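You operate a simulated robot arm through the tools that you are given. There is no shell and no other tool. Be economical: measure what you need, move in short steps, check, and stop when the job is done.

You are at the controls of a simulated robot arm. One attempt, no reset.

Task
Put the pink rag and the pack marked "Pads" from the top of the bench in the grey tray.

Only the result counts: the job must be done as asked and must still hold three seconds after the hand-in. Knocking over, shifting, dropping, spilling or breaking anything else fails it.

Robot
A 7-joint arm with a two-finger parallel gripper, fixed in place. Base frame: the origin is at the foot of the arm, x ahead of it, y to its left, z up; the work surface is at about z = 860. Units: mm, rad, N and s.
Its first joint turns from -2.897 to 2.897 rad. Payload 4.4 kg.
Tool frame: the origin (TCP) lies between the finger pads and is the grasp point; the fingertips stand 23 mm ahead of it; z points along the fingers, y is the line along which they close. The gripper opens to 94 mm. The fingers are 38 mm wide and 10 mm thick; the gripper's body (54 by 96 mm) begins 39 mm behind the TCP.
Orientation is that of the tool frame in the base frame, as a unit quaternion [x, y, z, w]. With the fingers straight down and closing along the base's y, the tool's x points along the base's -x, its y along +y and its z along -z.

Tools
- The arm moves only by the tool move_arm. Its argument "increments" is a list of rows, each an object (a shift or turn left out is 0, a gripper value left out holds the last) with "fingers": the gripper command, from -1 (shut) to 1 (fully open), values between in proportion; "travel": the shift along the tool's x, y, z in units of 20 mm (1.0 is 20 mm), a list of three; "dr": the turn, a rotation vector about the tool's x, y, z in units of 8 degrees (1.0 is 8 degrees), a list of three. In form: [{"fingers": fingers, "travel": [tx, ty, tz], "dr": [rx, ry, rz]}, ...]. A call has 1 to 10 rows; each row shifts and turns the commanded pose from where the row before left it, along the tool's axes as they then stand. A call with a number of a shift or a turn outside -1 to 1 is refused whole. Rows are played at 5 a second. More than 50 mm and 0.15 rad between two rows, or a gripper value outside its range, and nothing of the call is played. A pose out of reach is approached as far as the arm can. The call stops where the force on the tool passes 40 N (or 10 N more than at its start, if that is more) or the arm is blocked; 0.2 s more then pass. The fingers move at their own pace (about 72 mm/s each) and stop on an object; they squeeze with about 29 N. The grip force told is the motor's: it shows also when the fingers shut on nothing. Time passes only in rows, and 0.2 s behind the last, so rows that do not move let the fingers close. The reply holds the time, the measured pose of the TCP, the force on the tool along the base axes, the opening and the grip force, in the units named above and with some noise.
- Cameras (640 x 400 px; columns grow to the right, rows downward): "scene" is fixed at [64.6, -654.2, 1468.6]; the picture's right is [0.64, -0.77, 0.00], its down [-0.25, -0.21, -0.95] and it looks along [0.73, 0.61, -0.32] (base axes); focal length 319 px, centre (320, 200). "wrist" rides on the gripper at [86, 16, -74] in the tool frame; the picture's right is [-0.18, 0.98, 0.00], its down [-0.58, -0.11, -0.81] and it looks along [-0.79, -0.15, 0.59] (tool axes); focal length 243 px, centre (320, 200). There is no depth. A picture from a camera that has moved, and an enlarged one, comes with that camera's place and axes in the base frame and with its lens. The place of the scene camera against the robot may be out by one fixed shift of up to 25 mm in any direction.
- camera(camera): a new picture of that camera. No time passes.
- inspect(camera, box): a new picture of the part [left, top, right, bottom] of that camera's present view, enlarged. No time passes.
- close_job(): hands the job in; it is judged then, once.

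Go step by step. Nothing tells you positions but the pictures and the camera data: compare them with the known pose of the tool, close in by small moves and look again before you grip or let go. The budget is 90 turns and 36 pictures, counting those below and the enlarged ones. Unless the task says otherwise, let go and move clear before handing in, and close with one line.

The tools are called after ">>>" as name(argument=value, ...) on one line, values as JSON. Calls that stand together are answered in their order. move_arm: Moves the arm, as the interface text tells. Its arguments: {"type":"object","properties":{"increments":{"type":"array","items":{"type":"object","properties":{"fingers":{"type":"number"},"travel":{"type":"array","items":{"type":"number"}},"dr":{"type":"array","items":{"type":"number"}}}}}},"required":["increments"]} The other tools are called the same way: camera (camera) takes a picture; inspect (camera, box) takes an enlarged picture of a part of a camera's view; close_job () hands the job in.

At the start:

```text
time: 0.0
ee_pos: [654.3, 352.2, 1153.0]
tool_rot: [0.0, 1.0, 0.0, 0.0]
contact_force: [-0.3, 0.8, 0.8]
grip_width: 93.7
gripper_force: 0.1
```

scene: 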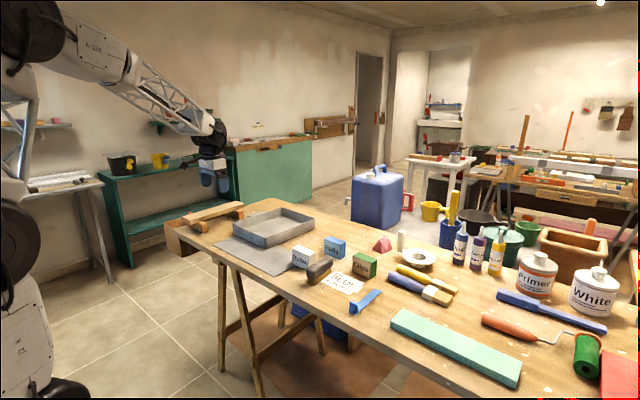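
wrist: 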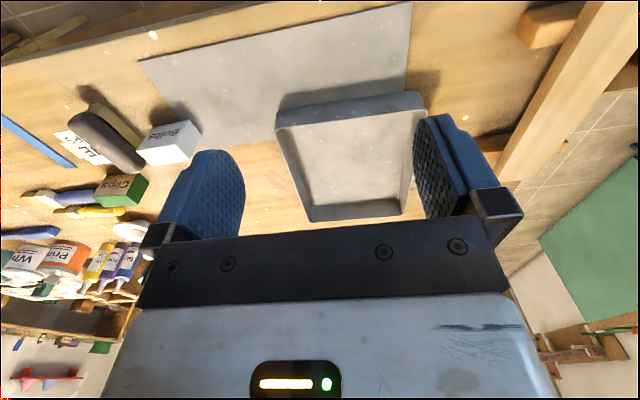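

I see a bench with the grey tray, several small boxes and a pinkish thing near the middle. I will enlarge the scene to read the labels.

>>> inspect(camera="scene", box=[200, 190, 440, 340])

>>> inspect(camera="scene", box=[400, 200, 640, 400])

```text
2.67 times, centred on (320, 265) of scene
camera zoom: at [64.6, -654.2, 1468.6], right [0.64, -0.77, 0.0], down [-0.25, -0.21, -0.95], along [0.73, 0.61, -0.32], focal length 850 px, centre (320, 27)
```

zoom: 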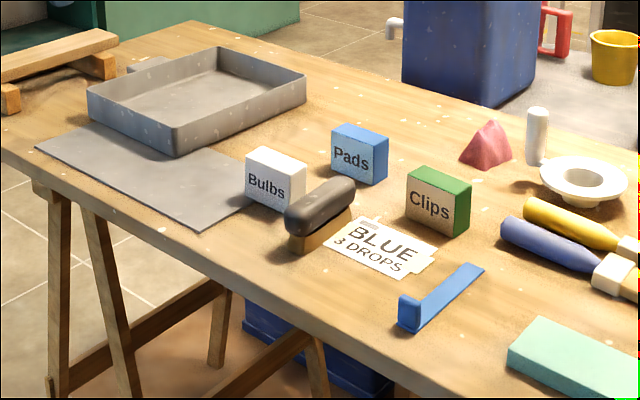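

```text
2.00 times, centred on (520, 300) of scene
camera zoom: at [64.6, -654.2, 1468.6], right [0.64, -0.77, 0.0], down [-0.25, -0.21, -0.95], along [0.73, 0.61, -0.32], focal length 638 px, centre (-80, 0)
```

zoom: 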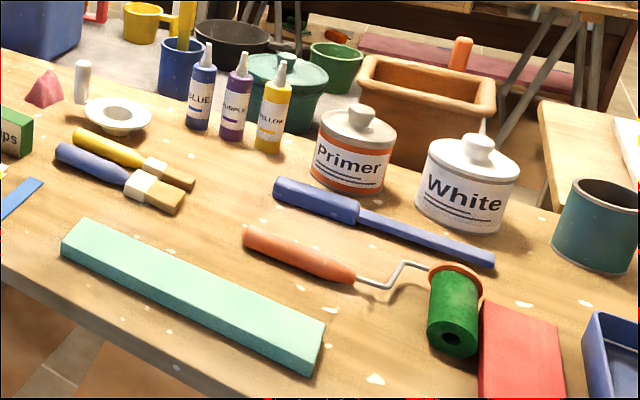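

The pink rag is the pink heap and "Pads" is the light-blue box; both are at the far side of the bench (about x 950–1130). I will move the arm over towards them at height to view them with the wrist camera.

>>> move_arm(increments=[{"travel": [0, -1, 0]}, {"travel": [0, -1, 0]}, {"travel": [0, -1, 0]}, {"travel": [0, -1, 0]}, {"travel": [0, -1, 0]}, {"travel": [0, -1, 0]}, {"travel": [0, -1, 0]}, {"travel": [0, -1, 0]}, {"travel": [0, -1, 0]}, {"travel": [0, -1, 0]}])

>>> move_arm(increments=[{"travel": [0, -1, 0]}, {"travel": [0, -1, 0]}, {"travel": [0, -1, 0]}, {"travel": [0, -1, 0]}, {"travel": [0, -1, 0]}, {"travel": [0, -1, 0]}, {"travel": [0, -1, 0]}, {"travel": [0, -1, 0]}, {"travel": [0, -1, 0]}, {"travel": [0, 0, 0]}])

>>> camera(camera="wrist")

```text
time: 2.2
ee_pos: [655.9, 150.1, 1153.7]
tool_rot: [-0.001, 1.0, 0.0, 0.0]
contact_force: [0.6, -0.7, 0.2]
grip_width: 94.4
gripper_force: 0.0
```

```text
time: 4.4
ee_pos: [654.9, -28.9, 1152.3]
tool_rot: [-0.001, 1.0, 0.0, -0.001]
contact_force: [-0.4, -0.3, 0.3]
grip_width: 94.1
gripper_force: 0.0
```

```text
31 pictures are left
camera wrist: at [568.9, -12.3, 1228.9], right [0.18, 0.98, 0.0], down [0.58, -0.11, 0.81], along [0.79, -0.15, -0.59], focal length 243 px, centre (320, 200)
```

wrist: 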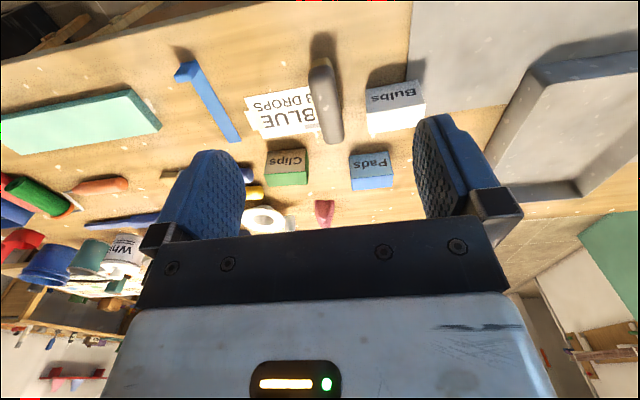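

All targets are visible between the fingers. I will enlarge this for measurement.

>>> inspect(camera="wrist", box=[240, 120, 432, 240])

```text
3.33 times, centred on (336, 180) of wrist
camera zoom: at [568.9, -12.3, 1228.9], right [0.18, 0.98, 0.0], down [0.58, -0.11, 0.81], along [0.79, -0.15, -0.59], focal length 809 px, centre (267, 267)
```

zoom: 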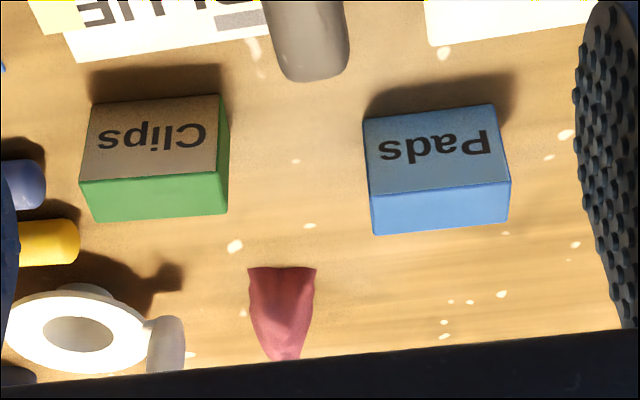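

Pads box: about x 921–960, y −18…60, height ~62 mm, square to the base axes. Rag: about (1095, −96), needing a tilted tool. Tray: about x 795–1087, y 250–480. First I turn the tool 90° to grip Pads across its 38 mm side.

>>> move_arm(increments=[{"dr": [0, 0, 1]}, {"dr": [0, 0, 1]}, {"dr": [0, 0, 1]}, {"dr": [0, 0, 1]}, {"dr": [0, 0, 1]}, {"dr": [0, 0, 1]}, {"dr": [0, 0, 1]}, {"dr": [0, 0, 1]}, {"dr": [0, 0, 1]}, {"dr": [0, 0, 1]}])

>>> move_arm(increments=[{"dr": [0, 0, 1]}, {"dr": [0, 0, 0.25]}, {}])

```text
time: 6.6
ee_pos: [653.2, -28.3, 1153.7]
tool_rot: [0.644, 0.765, 0.0, 0.0]
contact_force: [0.8, -1.0, 0.7]
grip_width: 93.7
gripper_force: 0.1
```

```text
time: 7.4
ee_pos: [655.1, -28.3, 1153.2]
tool_rot: [0.707, 0.708, 0.0, 0.0]
contact_force: [0.1, -0.5, 0.1]
grip_width: 94.1
gripper_force: 0.1
```

The turn worked (tool x now along +y, tool y along +x). Next I move above Pads at about z 1050.

>>> move_arm(increments=[{"travel": [0.25, 1, 0]}, {"travel": [0.25, 1, 0]}, {"travel": [0.25, 1, 0]}, {"travel": [0.25, 1, 0]}, {"travel": [0.25, 1, 0]}, {"travel": [0.25, 1, 0]}, {"travel": [0.25, 1, 0]}, {"travel": [0.25, 1, 0]}, {"travel": [0.25, 1, 0]}, {"travel": [0.2, 1, 0]}])

>>> move_arm(increments=[{"travel": [0, 1, 1]}, {"travel": [0, 1, 1]}, {"travel": [0, 1, 1]}, {"travel": [0, 1, 1]}, {"travel": [0, 0.3, 1]}, {}])

>>> camera(camera="wrist")

>>> inspect(camera="scene", box=[200, 190, 440, 340])

```text
time: 9.6
ee_pos: [854.8, 23.3, 1152.3]
tool_rot: [0.707, 0.707, 0.0, 0.0]
contact_force: [0.5, 0.2, 0.2]
grip_width: 94.1
gripper_force: 0.0
```

```text
time: 11.0
ee_pos: [940.2, 21.8, 1052.6]
tool_rot: [0.707, 0.708, 0.0, 0.0]
contact_force: [0.5, 0.0, 0.8]
grip_width: 93.9
gripper_force: 0.0
```

```text
29 pictures are left
camera wrist: at [956.1, 108.6, 1127.9], right [0.98, -0.18, 0.0], down [-0.11, -0.58, 0.81], along [-0.15, -0.79, -0.59], focal length 243 px, centre (320, 200)
```

wrist: 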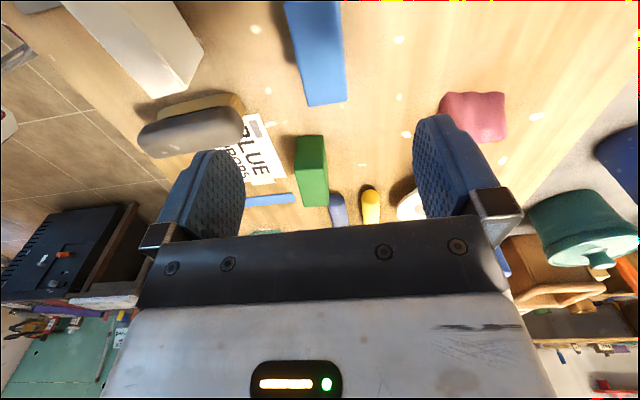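

```text
2.67 times, centred on (320, 265) of scene
camera zoom: at [64.6, -654.2, 1468.6], right [0.64, -0.77, 0.0], down [-0.25, -0.21, -0.95], along [0.73, 0.61, -0.32], focal length 850 px, centre (320, 27)
```

zoom: 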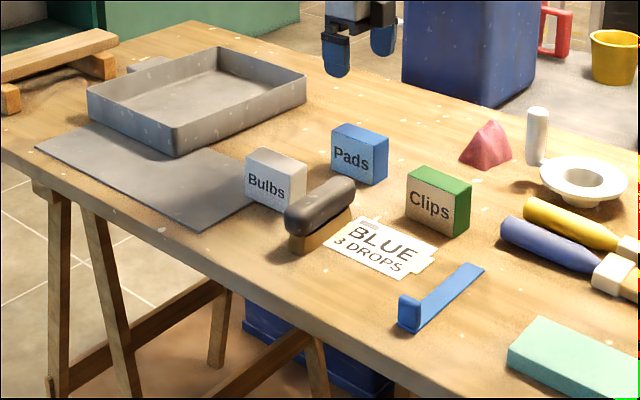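

The gripper is centred over Pads (box x ≈ 919–956). I lower to z ≈ 895 and close.

>>> move_arm(increments=[{"travel": [0, -0.1, 1]}, {"travel": [0, 0, 1]}, {"travel": [0, 0, 1]}, {"travel": [0, 0, 1]}, {"travel": [0, 0, 1]}, {"travel": [0, 0, 1]}, {"travel": [0, 0, 1]}, {"travel": [0, 0, 0.85]}, {}])

>>> move_arm(increments=[{"fingers": -1}, {"fingers": -1}, {"fingers": -1}, {"fingers": -1}, {"fingers": -1}])

```text
time: 13.0
ee_pos: [939.0, 20.6, 895.0]
tool_rot: [0.706, 0.708, -0.001, 0.001]
contact_force: [-0.1, -0.3, -0.2]
grip_width: 94.0
gripper_force: 0.1
```

```text
time: 14.2
ee_pos: [938.7, 21.3, 895.1]
tool_rot: [0.707, 0.707, 0.0, -0.001]
contact_force: [1.4, -0.4, 1.2]
grip_width: 37.8
gripper_force: 29.2
```

Pads is held (37.8 mm). I lift it and carry it over the tray.

>>> move_arm(increments=[{"travel": [0, 0, -0.5]}, {"travel": [0, 0, -1]}, {"travel": [0, 0, -1]}, {"travel": [0, 0, -1]}, {"travel": [0, 0, -1]}, {"travel": [0, 0, -1]}, {"travel": [0, 0, -1]}])

>>> move_arm(increments=[{"travel": [1, -0.32, 0]}, {"travel": [1, -0.32, 0]}, {"travel": [1, -0.32, 0]}, {"travel": [1, -0.32, 0]}, {"travel": [1, -0.32, 0]}, {"travel": [1, -0.32, 0]}, {"travel": [1, -0.32, 0]}, {"travel": [1, -0.32, 0]}, {"travel": [1, -0.32, 0]}, {"travel": [1, -0.32, 0]}])

>>> move_arm(increments=[{"travel": [1, 0, 0]}, {"travel": [1, 0, 0]}, {"travel": [1, 0, 0]}, {"travel": [1, 0, 0]}, {"travel": [0.9, 0, 0]}, {}])

>>> camera(camera="wrist")

>>> camera(camera="scene")

```text
time: 15.8
ee_pos: [937.5, 20.3, 1025.8]
tool_rot: [0.707, 0.707, -0.001, -0.001]
contact_force: [0.2, -0.6, -1.6]
grip_width: 37.7
gripper_force: 29.2
```

```text
time: 18.0
ee_pos: [874.9, 220.4, 1024.8]
tool_rot: [0.707, 0.707, 0.0, 0.001]
contact_force: [-0.3, 0.5, -1.9]
grip_width: 37.8
gripper_force: 29.1
```

```text
time: 19.4
ee_pos: [873.8, 318.6, 1025.7]
tool_rot: [0.707, 0.707, 0.0, 0.0]
contact_force: [-0.8, 0.8, -1.3]
grip_width: 38.0
gripper_force: 29.6
```

```text
27 pictures are left
camera wrist: at [890.1, 405.9, 1101.3], right [0.98, -0.18, 0.0], down [-0.11, -0.58, 0.81], along [-0.15, -0.79, -0.59], focal length 243 px, centre (320, 200)
```

wrist: 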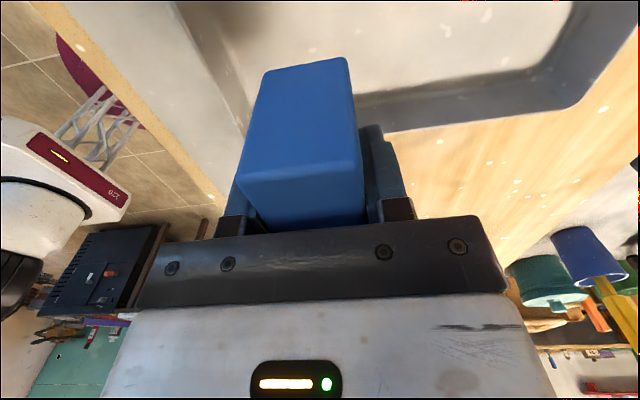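

```text
26 pictures are left
```

scene: 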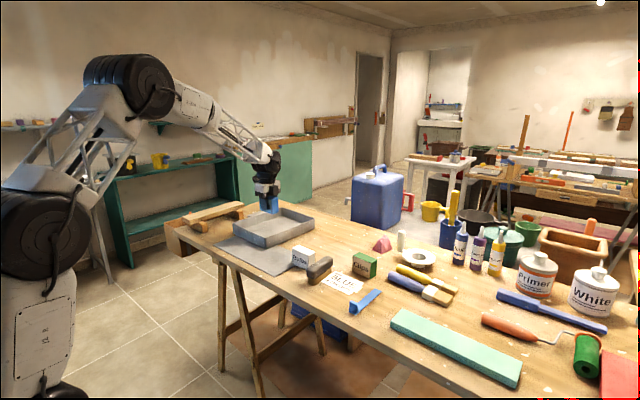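

Pads hangs inside the tray's walls (inner y from ~260, x from ~800). I lower it until it touches the floor of the tray.

>>> move_arm(increments=[{"travel": [0, 0, 1]}, {"travel": [0, 0, 1]}, {"travel": [0, 0, 1]}, {"travel": [0, 0, 1]}, {"travel": [0, 0, 1]}, {"travel": [0, 0, 0.9]}, {}])

>>> move_arm(increments=[{"travel": [0, 0, 0.1]}, {"travel": [0, 0, 0.1]}, {"travel": [0, 0, 0.05]}, {}])

```text
time: 21.0
ee_pos: [875.5, 318.4, 908.3]
tool_rot: [0.707, 0.707, 0.0, 0.0]
contact_force: [0.2, -0.5, -1.3]
grip_width: 37.6
gripper_force: 29.5
```

```text
time: 22.0
ee_pos: [874.7, 317.6, 904.5]
tool_rot: [0.707, 0.707, 0.0, 0.001]
contact_force: [-0.7, 2.5, 2.5]
grip_width: 37.8
gripper_force: 29.2
```

Light contact seems to begin near z 904. One more tiny step to confirm.

>>> move_arm(increments=[{"travel": [0, 0, 0.08]}, {}])

>>> inspect(camera="scene", box=[200, 170, 360, 270])

```text
time: 22.6
ee_pos: [875.1, 319.5, 903.7]
tool_rot: [0.707, 0.707, 0.001, 0.001]
contact_force: [-1.0, -5.6, 22.8]
grip_width: 37.6
gripper_force: 28.6
```

```text
4.00 times, centred on (280, 220) of scene
camera zoom: at [64.6, -654.2, 1468.6], right [0.64, -0.77, 0.0], down [-0.25, -0.21, -0.95], along [0.73, 0.61, -0.32], focal length 1275 px, centre (480, 120)
```

zoom: 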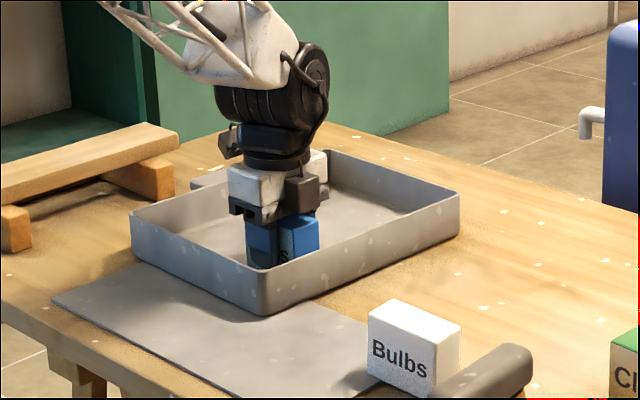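

It is on the tray floor. I relieve the pressure, open partway and lift clear.

>>> move_arm(increments=[{"travel": [0, 0, -0.08]}, {"fingers": 0.3}, {"fingers": 0.3}, {"fingers": 0.3}])

>>> move_arm(increments=[{"travel": [0, 0, -0.5]}, {"travel": [0, 0, -1]}, {"travel": [0, 0, -1]}, {"travel": [0, 0, -1]}, {"travel": [0, 0, -1]}, {"travel": [0, 0, -1]}, {"travel": [0, 0, -1]}, {"travel": [0, 0, -1], "fingers": 1}, {"travel": [0, 0, -1], "fingers": 1}, {"travel": [0, 0, -1], "fingers": 1}])

>>> camera(camera="wrist")

```text
time: 23.6
ee_pos: [873.5, 317.9, 903.8]
tool_rot: [0.707, 0.707, 0.0, 0.0]
contact_force: [-0.5, -0.2, 0.9]
grip_width: 60.9
gripper_force: 0.0
```

```text
time: 25.8
ee_pos: [873.4, 318.8, 1093.2]
tool_rot: [0.707, 0.707, 0.001, 0.0]
contact_force: [-0.1, -0.7, -0.1]
grip_width: 93.8
gripper_force: 0.0
```

```text
24 pictures are left
camera wrist: at [890.2, 405.8, 1168.1], right [0.98, -0.18, 0.0], down [-0.11, -0.58, 0.81], along [-0.15, -0.79, -0.59], focal length 243 px, centre (320, 200)
```

wrist: 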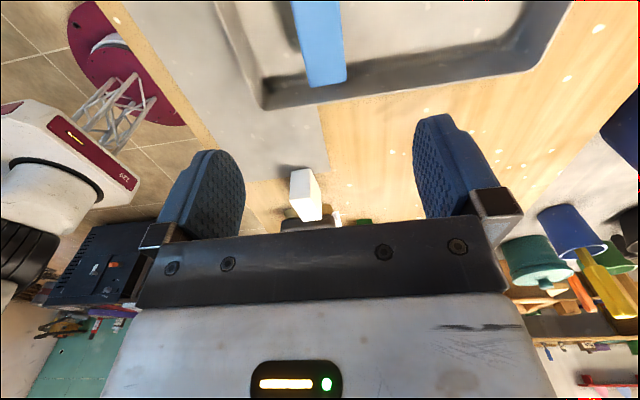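

Pads stands in the tray. Now I turn the tool further so the camera is on the far side (so it stays above when tilting forward for the rag).

>>> move_arm(increments=[{"dr": [0, 0, 1]}, {"dr": [0, 0, 1]}, {"dr": [0, 0, 1]}, {"dr": [0, 0, 1]}, {"dr": [0, 0, 1]}, {"dr": [0, 0, 1]}, {"dr": [0, 0, 1]}, {"dr": [0, 0, 1]}, {"dr": [0, 0, 1]}, {"dr": [0, 0, 1]}])

>>> move_arm(increments=[{"dr": [0, 0, 1]}, {"dr": [0, 0, 0.25]}, {}])

```text
time: 28.0
ee_pos: [882.8, 303.9, 1098.2]
tool_rot: [0.974, 0.226, 0.001, -0.01]
contact_force: [0.2, -0.4, 2.0]
grip_width: 93.8
gripper_force: 0.1
out of reach, approached as far as the arm can: row 8, 9, 10
```

```text
time: 28.8
ee_pos: [882.8, 303.6, 1097.6]
tool_rot: [0.974, 0.227, 0.0, -0.009]
contact_force: [-1.1, 0.1, -1.8]
grip_width: 93.7
gripper_force: 0.2
out of reach, approached as far as the arm can: row 1
```

The last joint is at its limit here, about 7° short of radial; that leaves roughly the direction I need at the rag's bearing. I back off a little to learn the commanded pose.

>>> move_arm(increments=[{"dr": [0, 0, -1]}, {}])

```text
time: 29.4
ee_pos: [882.0, 304.7, 1097.6]
tool_rot: [0.961, 0.278, 0.0, -0.01]
contact_force: [0.5, -0.1, -0.5]
grip_width: 94.2
gripper_force: 0.1
```

The commanded pose follows the actual one. I move now to a retracted spot in line with the rag, about (750, −66, 1098).

>>> move_arm(increments=[{"travel": [-1, 0.78, 0]}, {"travel": [-1, 0.78, 0]}, {"travel": [-1, 0.78, 0]}, {"travel": [-1, 0.78, 0]}, {"travel": [-1, 0.78, 0]}, {"travel": [-1, 0.78, 0]}, {"travel": [-1, 0.78, 0]}, {"travel": [-1, 0.78, 0]}])

>>> move_arm(increments=[{"travel": [-1, 0.78, 0]}, {"travel": [-1, 0.78, 0]}, {"travel": [-1, 0.78, 0]}, {"travel": [-1, 0.78, 0]}, {"travel": [-1, 0.78, 0]}, {"travel": [-1, 0.78, 0]}, {"travel": [-1, 0.78, 0]}, {"travel": [-0.5, 0.4, 0]}, {}])

```text
time: 31.2
ee_pos: [814.7, 113.2, 1096.1]
tool_rot: [0.96, 0.279, -0.001, -0.01]
contact_force: [0.1, 0.6, 0.4]
grip_width: 94.1
gripper_force: 0.0
```

```text
time: 33.2
ee_pos: [750.0, -64.6, 1092.9]
tool_rot: [0.961, 0.278, 0.001, -0.011]
contact_force: [-0.9, 0.7, 0.4]
grip_width: 93.9
gripper_force: 0.1
```

Now I turn to nearly radial and tilt the tool forward, starting with 40°.

>>> move_arm(increments=[{"dr": [0, 0, 1]}, {"dr": [0, 0, 1]}, {"dr": [0, 0, 1]}, {"dr": [0, 0, 0.2]}, {"dr": [0, 1, 0]}, {"dr": [0, 1, 0]}, {"dr": [0, 1, 0]}, {"dr": [0, 1, 0]}, {"dr": [0, 1, 0]}, {}])

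>>> camera(camera="wrist")

```text
time: 35.4
ee_pos: [749.1, -66.0, 1091.5]
tool_rot: [0.939, 0.051, 0.339, -0.028]
contact_force: [-0.5, 0.7, -0.5]
grip_width: 93.8
gripper_force: 0.0
```

```text
23 pictures are left
camera wrist: at [770.8, -81.5, 1205.7], right [-0.03, -0.99, -0.14], down [-0.97, -0.01, 0.25], along [-0.25, 0.14, -0.96], focal length 243 px, centre (320, 200)
```

wrist: 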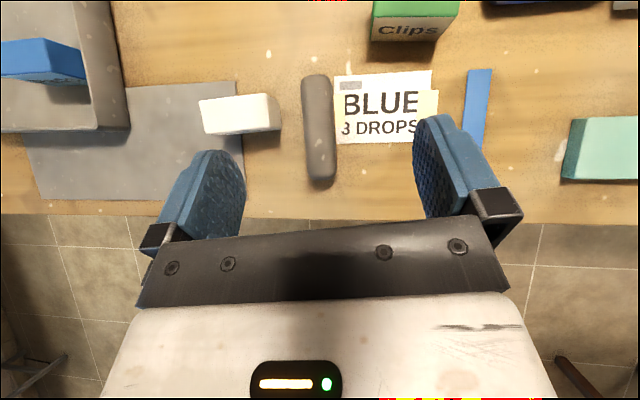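

Tilted 40° with the camera above. I check the arm's shape in the scene view to see clearance at the wrist.

>>> inspect(camera="scene", box=[160, 60, 480, 260])

```text
2.00 times, centred on (320, 160) of scene
camera zoom: at [64.6, -654.2, 1468.6], right [0.64, -0.77, 0.0], down [-0.25, -0.21, -0.95], along [0.73, 0.61, -0.32], focal length 638 px, centre (320, 280)
```

zoom: 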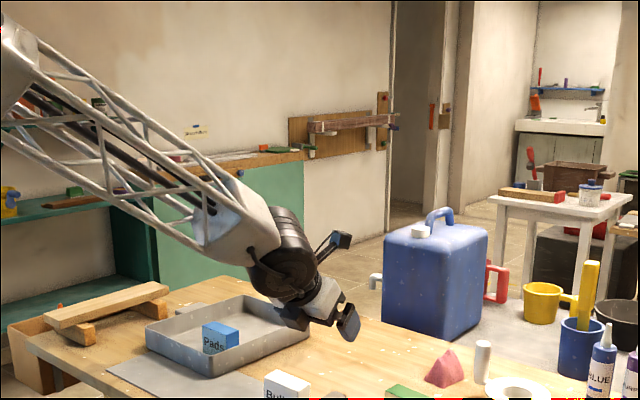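

The wrist is compact and the forearm runs nearly in line with the tool, so there is good clearance. I tilt 10° more, narrow the fingers a little, and advance towards the rag.

>>> move_arm(increments=[{"dr": [0, 1, 0], "fingers": 0.66}, {"dr": [0, 0.25, 0]}, {"travel": [0.46, 0.22, 0.98]}, {"travel": [0.46, 0.22, 0.98]}, {"travel": [0.46, 0.22, 0.98]}, {"travel": [0.46, 0.22, 0.98]}, {"travel": [0.46, 0.22, 0.98]}, {"travel": [0.46, 0.22, 0.98]}, {"travel": [0.46, 0.22, 0.98]}, {"travel": [0.46, 0.22, 0.98]}])

>>> camera(camera="wrist")

```text
time: 37.6
ee_pos: [920.9, -79.9, 1047.6]
tool_rot: [0.906, 0.049, 0.42, -0.034]
contact_force: [0.6, 0.7, 0.4]
grip_width: 78.3
gripper_force: 0.2
```

```text
21 pictures are left
camera wrist: at [921.2, -96.4, 1161.5], right [0.0, -0.99, -0.16], down [-1.0, -0.01, 0.08], along [-0.08, 0.16, -0.98], focal length 243 px, centre (320, 200)
```

wrist: 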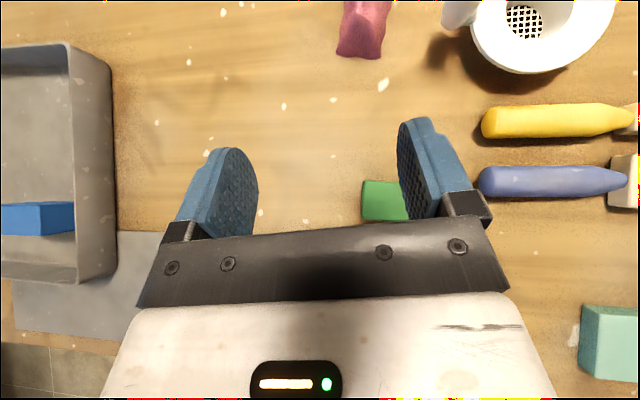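

Rag's near edge is at x ≈ 1070, mid y ≈ −96. I advance to about (1095, −96, 990).

>>> move_arm(increments=[{"travel": [0.37, 0.21, 0.93]}, {"travel": [0.37, 0.21, 0.93]}, {"travel": [0.37, 0.21, 0.93]}, {"travel": [0.37, 0.21, 0.93]}, {"travel": [0.37, 0.21, 0.93]}, {"travel": [0.37, 0.21, 0.93]}, {"travel": [0.37, 0.21, 0.93]}, {"travel": [0.37, 0.21, 0.93]}, {"travel": [0.37, 0.21, 0.93]}, {}])

>>> camera(camera="wrist")

>>> inspect(camera="scene", box=[280, 130, 472, 250])

```text
time: 39.8
ee_pos: [1094.4, -97.7, 988.8]
tool_rot: [0.905, 0.049, 0.421, -0.033]
contact_force: [0.0, 1.1, -0.1]
grip_width: 78.0
gripper_force: 0.1
```

```text
20 pictures are left
camera wrist: at [1095.9, -114.7, 1103.2], right [0.0, -0.99, -0.16], down [-1.0, -0.01, 0.08], along [-0.08, 0.16, -0.98], focal length 243 px, centre (320, 200)
```

wrist: 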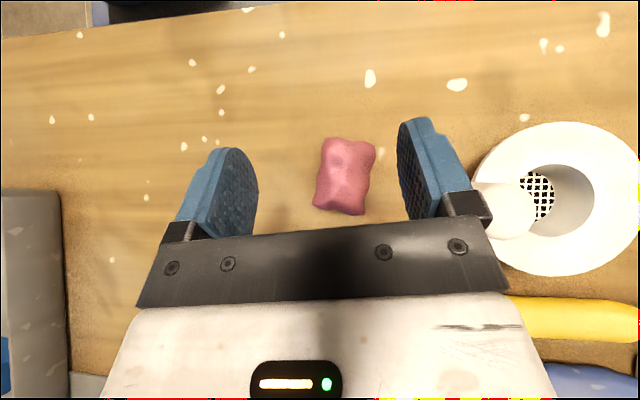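

```text
3.33 times, centred on (376, 190) of scene
camera zoom: at [64.6, -654.2, 1468.6], right [0.64, -0.77, 0.0], down [-0.25, -0.21, -0.95], along [0.73, 0.61, -0.32], focal length 1063 px, centre (133, 233)
```

zoom: 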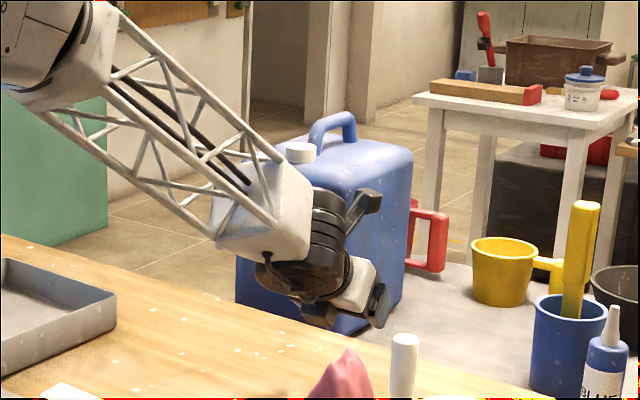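

Reachable, and the rag lies between the fingers: centre ≈ (1100, −99), about 68 × 52 mm, turned some −9°. I try turning the tool 10° about the vertical to match it better.

>>> move_arm(increments=[{"dr": [-0.47, 0.01, 0.4]}, {"dr": [-0.47, 0.01, 0.4]}, {}])

```text
time: 40.6
ee_pos: [1095.2, -96.0, 987.4]
tool_rot: [0.907, -0.03, 0.42, 0.002]
contact_force: [0.6, 0.2, 0.3]
grip_width: 78.0
gripper_force: 0.0
```

The turn worked. I descend vertically around the rag to z ≈ 894.

>>> move_arm(increments=[{"travel": [-0.7, 0.04, 0.62]}, {"travel": [-0.7, 0.04, 0.62]}, {"travel": [-0.7, 0.04, 0.62]}, {"travel": [-0.7, 0.04, 0.62]}, {}])

>>> camera(camera="wrist")

>>> inspect(camera="scene", box=[300, 190, 460, 290])

```text
time: 41.8
ee_pos: [1095.6, -98.6, 914.4]
tool_rot: [0.907, -0.03, 0.42, 0.003]
contact_force: [0.2, -0.3, -0.3]
grip_width: 77.8
gripper_force: 0.2
```

```text
18 pictures are left
camera wrist: at [1093.5, -116.0, 1028.2], right [-0.17, -0.97, -0.16], down [-0.98, 0.16, 0.08], along [-0.05, 0.17, -0.98], focal length 243 px, centre (320, 200)
```

wrist: 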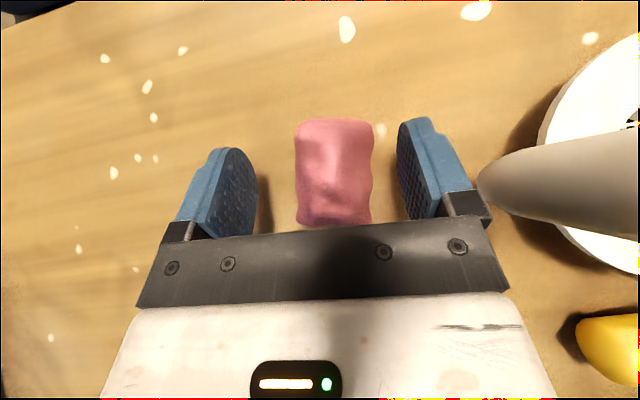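

```text
4.00 times, centred on (380, 240) of scene
camera zoom: at [64.6, -654.2, 1468.6], right [0.64, -0.77, 0.0], down [-0.25, -0.21, -0.95], along [0.73, 0.61, -0.32], focal length 1275 px, centre (80, 40)
```

zoom: 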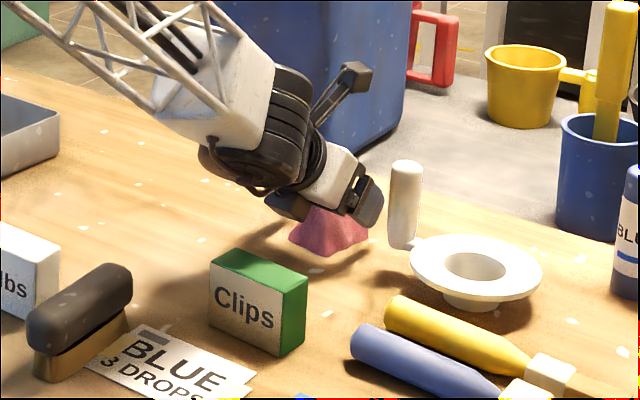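

The rag sits centred between the fingers, and the white cylinder stays well outside. I go down the last 20 mm and close.

>>> move_arm(increments=[{"travel": [-0.34, 0, 0.38]}, {"travel": [-0.34, 0, 0.36]}, {}])

>>> move_arm(increments=[{"fingers": -1}, {"fingers": -1}, {"fingers": -1}, {"fingers": -1}, {"fingers": -1}])

>>> camera(camera="wrist")

```text
time: 42.6
ee_pos: [1099.2, -97.0, 893.9]
tool_rot: [0.907, -0.029, 0.42, 0.002]
contact_force: [-1.3, -0.4, 0.1]
grip_width: 77.9
gripper_force: 0.1
```

```text
time: 43.8
ee_pos: [1099.1, -97.3, 893.6]
tool_rot: [0.907, -0.029, 0.42, 0.002]
contact_force: [0.1, 1.0, 2.1]
grip_width: 54.6
gripper_force: 28.7
```

```text
16 pictures are left
camera wrist: at [1096.4, -115.2, 1008.7], right [-0.17, -0.97, -0.16], down [-0.98, 0.16, 0.08], along [-0.05, 0.17, -0.98], focal length 243 px, centre (320, 200)
```

wrist: 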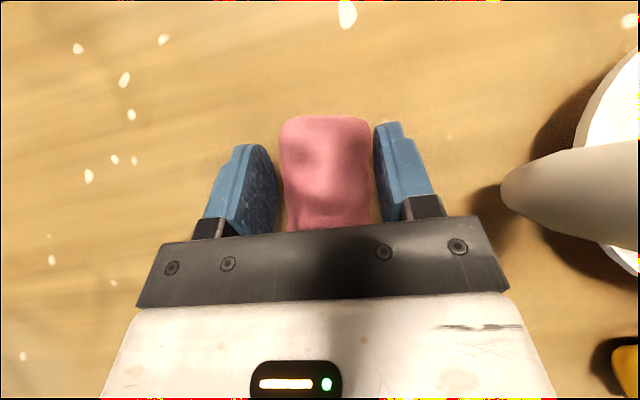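

The rag is gripped at 54.6 mm. I lift straight up and check.

>>> move_arm(increments=[{"travel": [0.38, 0, -0.32]}, {"travel": [0.76, 0, -0.65]}, {"travel": [0.76, 0, -0.65]}, {"travel": [0.76, 0, -0.65]}, {}])

>>> inspect(camera="scene", box=[300, 170, 460, 270])

```text
time: 45.0
ee_pos: [1097.8, -100.2, 963.7]
tool_rot: [0.907, -0.029, 0.42, 0.002]
contact_force: [1.1, -0.8, 0.3]
grip_width: 54.3
gripper_force: 28.4
```

```text
4.00 times, centred on (380, 220) of scene
camera zoom: at [64.6, -654.2, 1468.6], right [0.64, -0.77, 0.0], down [-0.25, -0.21, -0.95], along [0.73, 0.61, -0.32], focal length 1275 px, centre (80, 120)
```

zoom: 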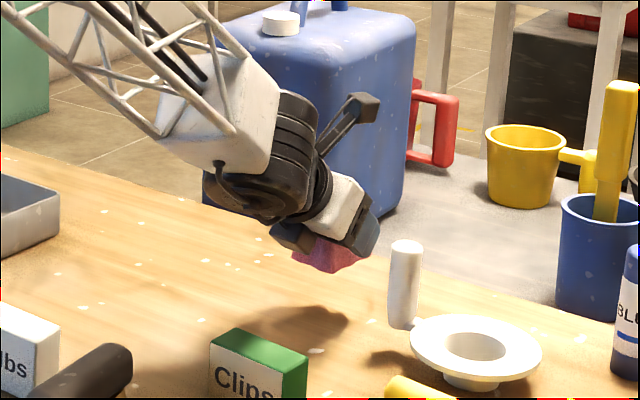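

The rag is held clear. I lift more, then carry it towards the tray's far part, turning the tool with the bearing as I go.

>>> move_arm(increments=[{"travel": [0.76, 0, -0.65]}, {"travel": [0.76, 0, -0.65]}, {"travel": [0.76, 0, -0.65]}, {}])

>>> move_arm(increments=[{"travel": [-0.113, -0.99, -0.133]}, {"travel": [-0.113, -0.99, -0.133]}, {"travel": [-0.113, -0.99, -0.133]}, {"travel": [-0.113, -0.99, -0.133]}, {"travel": [-0.113, -0.99, -0.133]}, {"travel": [-0.113, -0.99, -0.133]}, {"travel": [-0.113, -0.99, -0.133]}, {"travel": [-0.113, -0.99, -0.133]}, {"dr": [0.762, -0.02, -0.647]}])

>>> move_arm(increments=[{"travel": [-0.093, -0.905, -0.11]}, {"travel": [-0.093, -0.905, -0.11]}, {"travel": [-0.093, -0.905, -0.11]}, {"travel": [-0.093, -0.905, -0.11]}, {"travel": [-0.093, -0.905, -0.11]}, {"travel": [-0.093, -0.905, -0.11]}, {"travel": [-0.093, -0.905, -0.11]}, {"travel": [-0.093, -0.905, -0.11]}, {"travel": [-0.093, -0.905, -0.11]}, {"dr": [0.762, -0.02, -0.647]}])

```text
time: 46.0
ee_pos: [1098.2, -101.3, 1023.2]
tool_rot: [0.907, -0.031, 0.42, 0.003]
contact_force: [-0.5, 0.1, -1.1]
grip_width: 53.6
gripper_force: 29.3
```

```text
time: 48.0
ee_pos: [1087.9, 3.1, 1031.7]
tool_rot: [0.899, 0.001, 0.437, -0.019]
contact_force: [0.9, 0.1, -0.5]
grip_width: 53.3
gripper_force: 29.1
out of reach, approached as far as the arm can: row 4, 5, 6, 8, 9
```

```text
time: 50.2
ee_pos: [1065.1, 135.0, 1035.5]
tool_rot: [0.896, 0.03, 0.441, -0.032]
contact_force: [0.3, -0.5, -0.7]
grip_width: 52.8
gripper_force: 29.1
out of reach, approached as far as the arm can: row 3, 4, 5, 6, 10
```

The arm hits joint limits a bit on this path. I draw back inward and turn the tool further before going on.

>>> move_arm(increments=[{"travel": [-0.6, 0, -0.79]}, {"travel": [-0.6, 0, -0.79]}, {"travel": [-0.6, 0, -0.79]}, {"travel": [-0.6, 0, -0.79]}, {"dr": [0.79, -0.03, -0.607]}, {"dr": [0.79, -0.03, -0.607]}, {}])

>>> camera(camera="wrist")

```text
time: 51.8
ee_pos: [984.9, 126.9, 1035.6]
tool_rot: [0.883, 0.155, 0.433, -0.093]
contact_force: [0.6, 0.0, -0.7]
grip_width: 52.8
gripper_force: 29.2
```

```text
14 pictures are left
camera wrist: at [985.4, 107.2, 1149.1], right [0.24, -0.95, -0.17], down [-0.97, -0.25, 0.03], along [-0.07, 0.16, -0.98], focal length 243 px, centre (320, 200)
```

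wrist: 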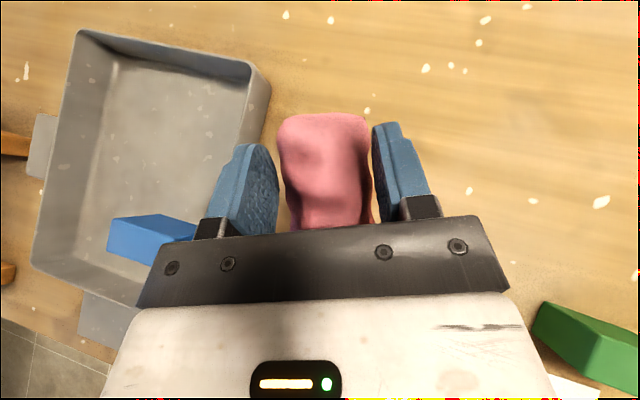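

The rag is still firmly held and the tray position is confirmed (far wall x ≈ 1080–1090, y 240–480). I carry on to about (965, 385).

>>> move_arm(increments=[{"travel": [0.147, -0.954, 0.239]}, {"travel": [0.147, -0.954, 0.239]}, {"travel": [0.147, -0.954, 0.239]}, {"travel": [0.147, -0.954, 0.239]}, {"travel": [0.147, -0.954, 0.239]}, {"travel": [0.147, -0.954, 0.239]}, {"travel": [0.147, -0.954, 0.239]}])

>>> move_arm(increments=[{"travel": [0.147, -0.954, 0.239]}, {"travel": [0.147, -0.954, 0.239]}, {"travel": [0.147, -0.954, 0.239]}, {"travel": [0.147, -0.954, 0.239]}, {"travel": [0.147, -0.954, 0.239]}, {"travel": [0.147, -0.954, 0.239]}, {}])

>>> camera(camera="wrist")

>>> inspect(camera="scene", box=[200, 140, 360, 240])

```text
time: 53.4
ee_pos: [974.1, 267.4, 1035.3]
tool_rot: [0.883, 0.154, 0.433, -0.093]
contact_force: [-0.6, 0.5, -1.4]
grip_width: 52.5
gripper_force: 28.7
```

```text
time: 55.0
ee_pos: [966.1, 385.0, 1035.3]
tool_rot: [0.883, 0.154, 0.433, -0.091]
contact_force: [0.3, 0.2, -1.3]
grip_width: 52.1
gripper_force: 29.0
```

```text
13 pictures are left
camera wrist: at [966.2, 364.8, 1148.8], right [0.24, -0.96, -0.17], down [-0.97, -0.25, 0.03], along [-0.07, 0.16, -0.98], focal length 243 px, centre (320, 200)
```

wrist: 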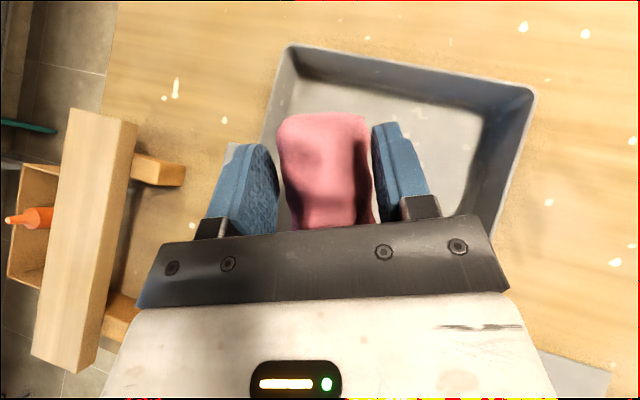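

```text
4.00 times, centred on (280, 190) of scene
camera zoom: at [64.6, -654.2, 1468.6], right [0.64, -0.77, 0.0], down [-0.25, -0.21, -0.95], along [0.73, 0.61, -0.32], focal length 1275 px, centre (480, 240)
```

zoom: 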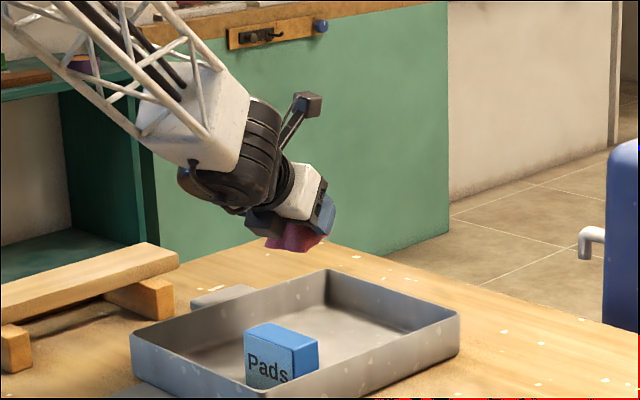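

All is clear below; I shift slightly outward while lowering to z ≈ 910, keeping the wrist clear of Pads.

>>> move_arm(increments=[{"travel": [-0.5, 0.1, 1]}, {"travel": [-0.81, 0.1, 0.66]}, {"travel": [-0.81, 0.1, 0.66]}, {"travel": [-0.81, 0.1, 0.66]}, {"travel": [-0.81, 0.1, 0.66]}, {"travel": [-0.81, 0.1, 0.66]}, {}])

>>> inspect(camera="scene", box=[200, 160, 360, 260])

```text
time: 56.4
ee_pos: [983.5, 383.8, 921.9]
tool_rot: [0.881, 0.153, 0.438, -0.093]
contact_force: [2.2, 1.4, 6.0]
grip_width: 52.2
gripper_force: 29.0
stopped in row 7: the force on the tool passed its limit (the readings are from after the stop); the commanded pose is now the measured one
```

```text
4.00 times, centred on (280, 210) of scene
camera zoom: at [64.6, -654.2, 1468.6], right [0.64, -0.77, 0.0], down [-0.25, -0.21, -0.95], along [0.73, 0.61, -0.32], focal length 1275 px, centre (480, 160)
```

zoom: 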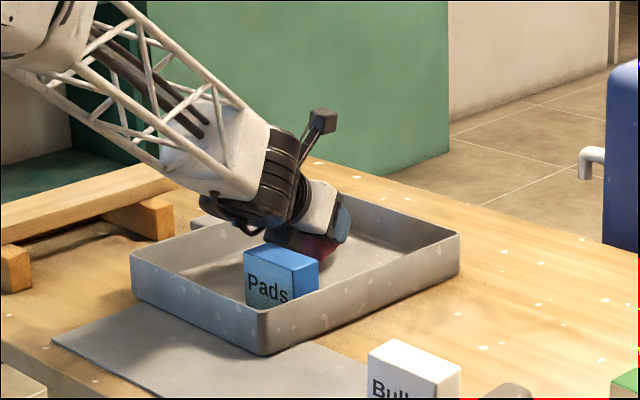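

Contact came earlier than expected (z 922); Pads seems not to have moved. I look with the wrist camera to find what touches.

>>> camera(camera="wrist")

>>> inspect(camera="scene", box=[240, 190, 304, 230])

```text
10 pictures are left
camera wrist: at [982.4, 363.1, 1036.4], right [0.24, -0.95, -0.18], down [-0.97, -0.25, 0.02], along [-0.06, 0.17, -0.98], focal length 243 px, centre (320, 200)
```

wrist: 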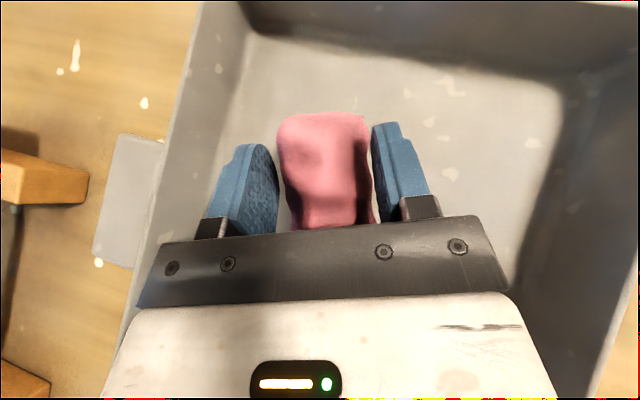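

```text
10.00 times, centred on (272, 210) of scene
camera zoom: at [64.6, -654.2, 1468.6], right [0.64, -0.77, 0.0], down [-0.25, -0.21, -0.95], along [0.73, 0.61, -0.32], focal length 3188 px, centre (800, 100)
```

zoom: 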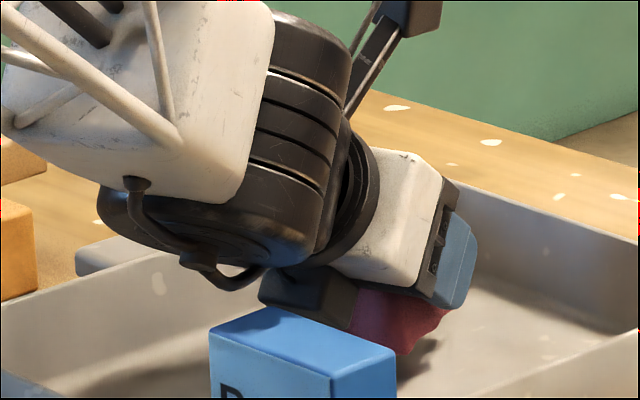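

Most likely the wrist drum behind the tool sits right above Pads. I lift 25 mm, shift further out to about (1015, 395) so the wrist passes beyond Pads, and check.

>>> move_arm(increments=[{"travel": [0.5, 0, -0.38]}, {"travel": [0.5, 0, -0.38]}, {"travel": [0.5, 0.02, 0.68]}, {"travel": [0.5, 0.03, 0.68]}, {}])

>>> inspect(camera="scene", box=[220, 170, 332, 240])

```text
time: 57.6
ee_pos: [1017.6, 394.9, 945.6]
tool_rot: [0.881, 0.152, 0.438, -0.092]
contact_force: [-0.1, 0.3, -0.8]
grip_width: 52.1
gripper_force: 29.0
```

```text
5.71 times, centred on (276, 205) of scene
camera zoom: at [64.6, -654.2, 1468.6], right [0.64, -0.77, 0.0], down [-0.25, -0.21, -0.95], along [0.73, 0.61, -0.32], focal length 1822 px, centre (571, 171)
```

zoom: 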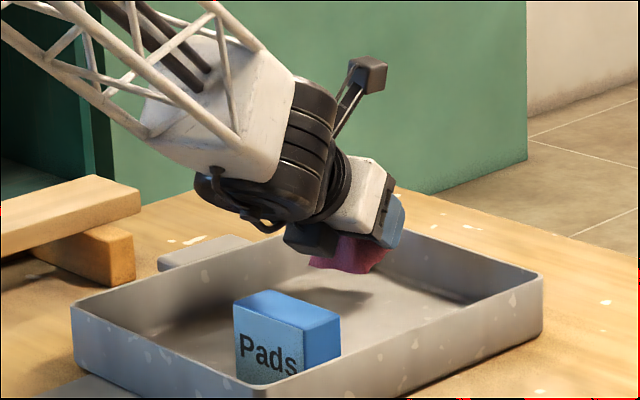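

Reached without trouble; Pads is undisturbed. I lower here in small steps.

>>> move_arm(increments=[{"travel": [-0.4, 0, 0.3]}, {"travel": [-0.4, 0, 0.3]}, {"travel": [-0.2, 0, 0.15]}, {"travel": [-0.2, 0, 0.15]}, {}])

```text
time: 58.8
ee_pos: [1014.9, 395.1, 913.8]
tool_rot: [0.881, 0.154, 0.438, -0.093]
contact_force: [-0.3, -0.1, -0.4]
grip_width: 52.1
gripper_force: 28.9
```

No contact here at 914, so the earlier touch was indeed the wrist. Continuing down in 2 mm steps.

>>> move_arm(increments=[{"travel": [-0.08, 0, 0.06]}, {"travel": [-0.08, 0, 0.06]}, {"travel": [-0.08, 0, 0.06]}, {"travel": [-0.06, 0, 0.045]}, {}])

```text
time: 60.0
ee_pos: [1013.8, 395.0, 908.3]
tool_rot: [0.881, 0.153, 0.437, -0.093]
contact_force: [-0.8, 0.5, -1.3]
grip_width: 52.0
gripper_force: 28.9
```

>>> move_arm(increments=[{"travel": [-0.06, 0, 0.045]}, {"travel": [-0.06, 0, 0.045]}, {}])

```text
time: 60.8
ee_pos: [1015.5, 395.3, 905.3]
tool_rot: [0.881, 0.154, 0.438, -0.093]
contact_force: [0.2, -0.3, -1.1]
grip_width: 52.2
gripper_force: 29.2
```

Still free at 905, with fingertips about 7 mm above the floor. Two more small steps.

>>> move_arm(increments=[{"travel": [-0.05, 0, 0.04]}, {"travel": [-0.05, 0, 0.04]}, {}])

>>> inspect(camera="scene", box=[220, 170, 332, 240])

```text
time: 61.6
ee_pos: [1015.4, 396.7, 901.9]
tool_rot: [0.881, 0.153, 0.438, -0.093]
contact_force: [0.5, -0.3, -0.1]
grip_width: 52.2
gripper_force: 29.2
```

```text
5.71 times, centred on (276, 205) of scene
camera zoom: at [64.6, -654.2, 1468.6], right [0.64, -0.77, 0.0], down [-0.25, -0.21, -0.95], along [0.73, 0.61, -0.32], focal length 1822 px, centre (571, 171)
```

zoom: 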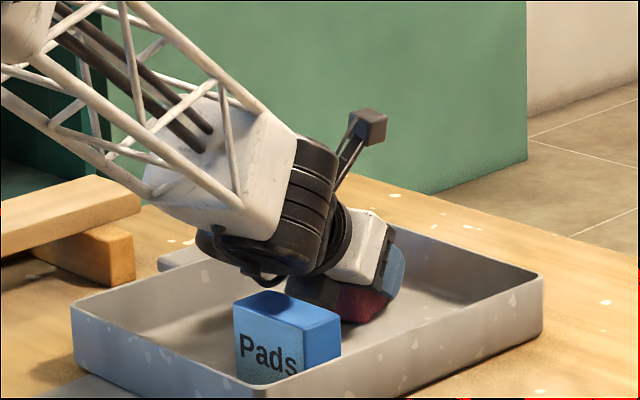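

The rag is within a millimetre or so of the floor, and the wrist is near Pads, so I release here with a modest opening.

>>> move_arm(increments=[{"fingers": 0.25}, {"fingers": 0.4}, {"fingers": 0.45}, {}])

>>> camera(camera="wrist")

```text
time: 62.6
ee_pos: [1015.6, 395.6, 901.8]
tool_rot: [0.881, 0.153, 0.438, -0.092]
contact_force: [0.3, 0.1, 1.3]
grip_width: 68.3
gripper_force: 0.1
```

```text
6 pictures are left
camera wrist: at [1014.4, 374.7, 1016.9], right [0.24, -0.95, -0.18], down [-0.97, -0.25, 0.02], along [-0.06, 0.17, -0.98], focal length 243 px, centre (320, 200)
```

wrist: 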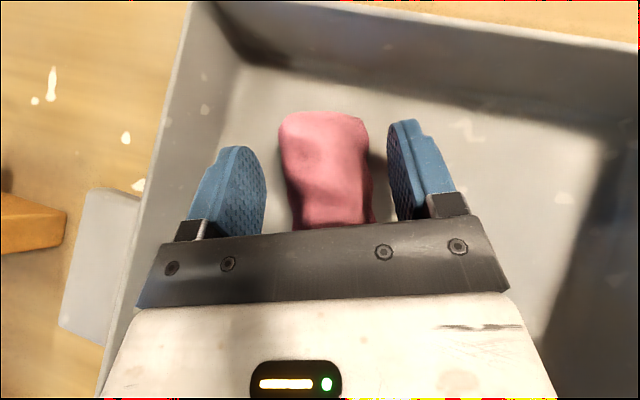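

The rag rests free between the fingers. I lift straight up and then back away.

>>> move_arm(increments=[{"travel": [0.4, 0, -0.3]}, {"travel": [0.8, 0, -0.6]}, {"travel": [0.8, 0, -0.6]}, {"travel": [0.8, 0, -0.6]}, {"travel": [0.8, 0, -0.6]}, {"travel": [0.8, 0, -0.6]}, {"travel": [0.8, 0, -0.6]}, {"travel": [0.8, 0, -0.6]}, {}])

>>> camera(camera="wrist")

>>> camera(camera="scene")

```text
time: 64.6
ee_pos: [1017.3, 392.9, 1039.1]
tool_rot: [0.88, 0.155, 0.439, -0.096]
contact_force: [0.7, 0.2, 1.2]
grip_width: 68.1
gripper_force: 0.1
out of reach, approached as far as the arm can: row 8
```

```text
5 pictures are left
camera wrist: at [1016.5, 371.3, 1153.1], right [0.24, -0.95, -0.18], down [-0.97, -0.25, 0.02], along [-0.06, 0.17, -0.98], focal length 243 px, centre (320, 200)
```

wrist: 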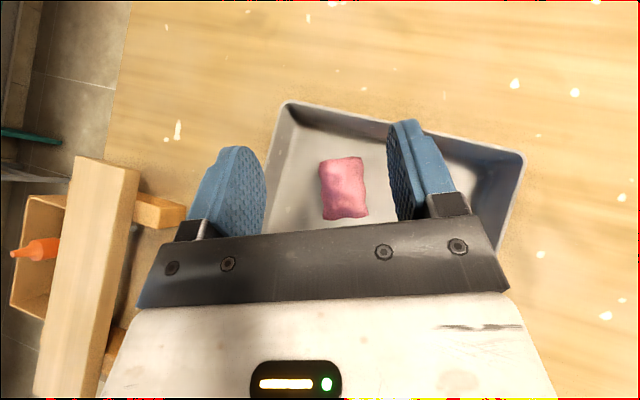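

```text
4 pictures are left
```

scene: 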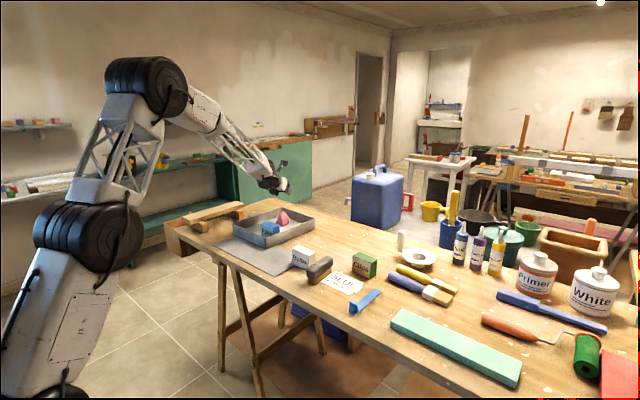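

Both the rag and Pads rest in the tray, the other items are where they were, and the arm is clear. I hand in.

>>> close_job()

```text
The job is handed in.
```

The pink rag and the "Pads" pack are in the grey tray, nothing else looks moved in the last pictures, and the job is handed in with the gripper open and clear.
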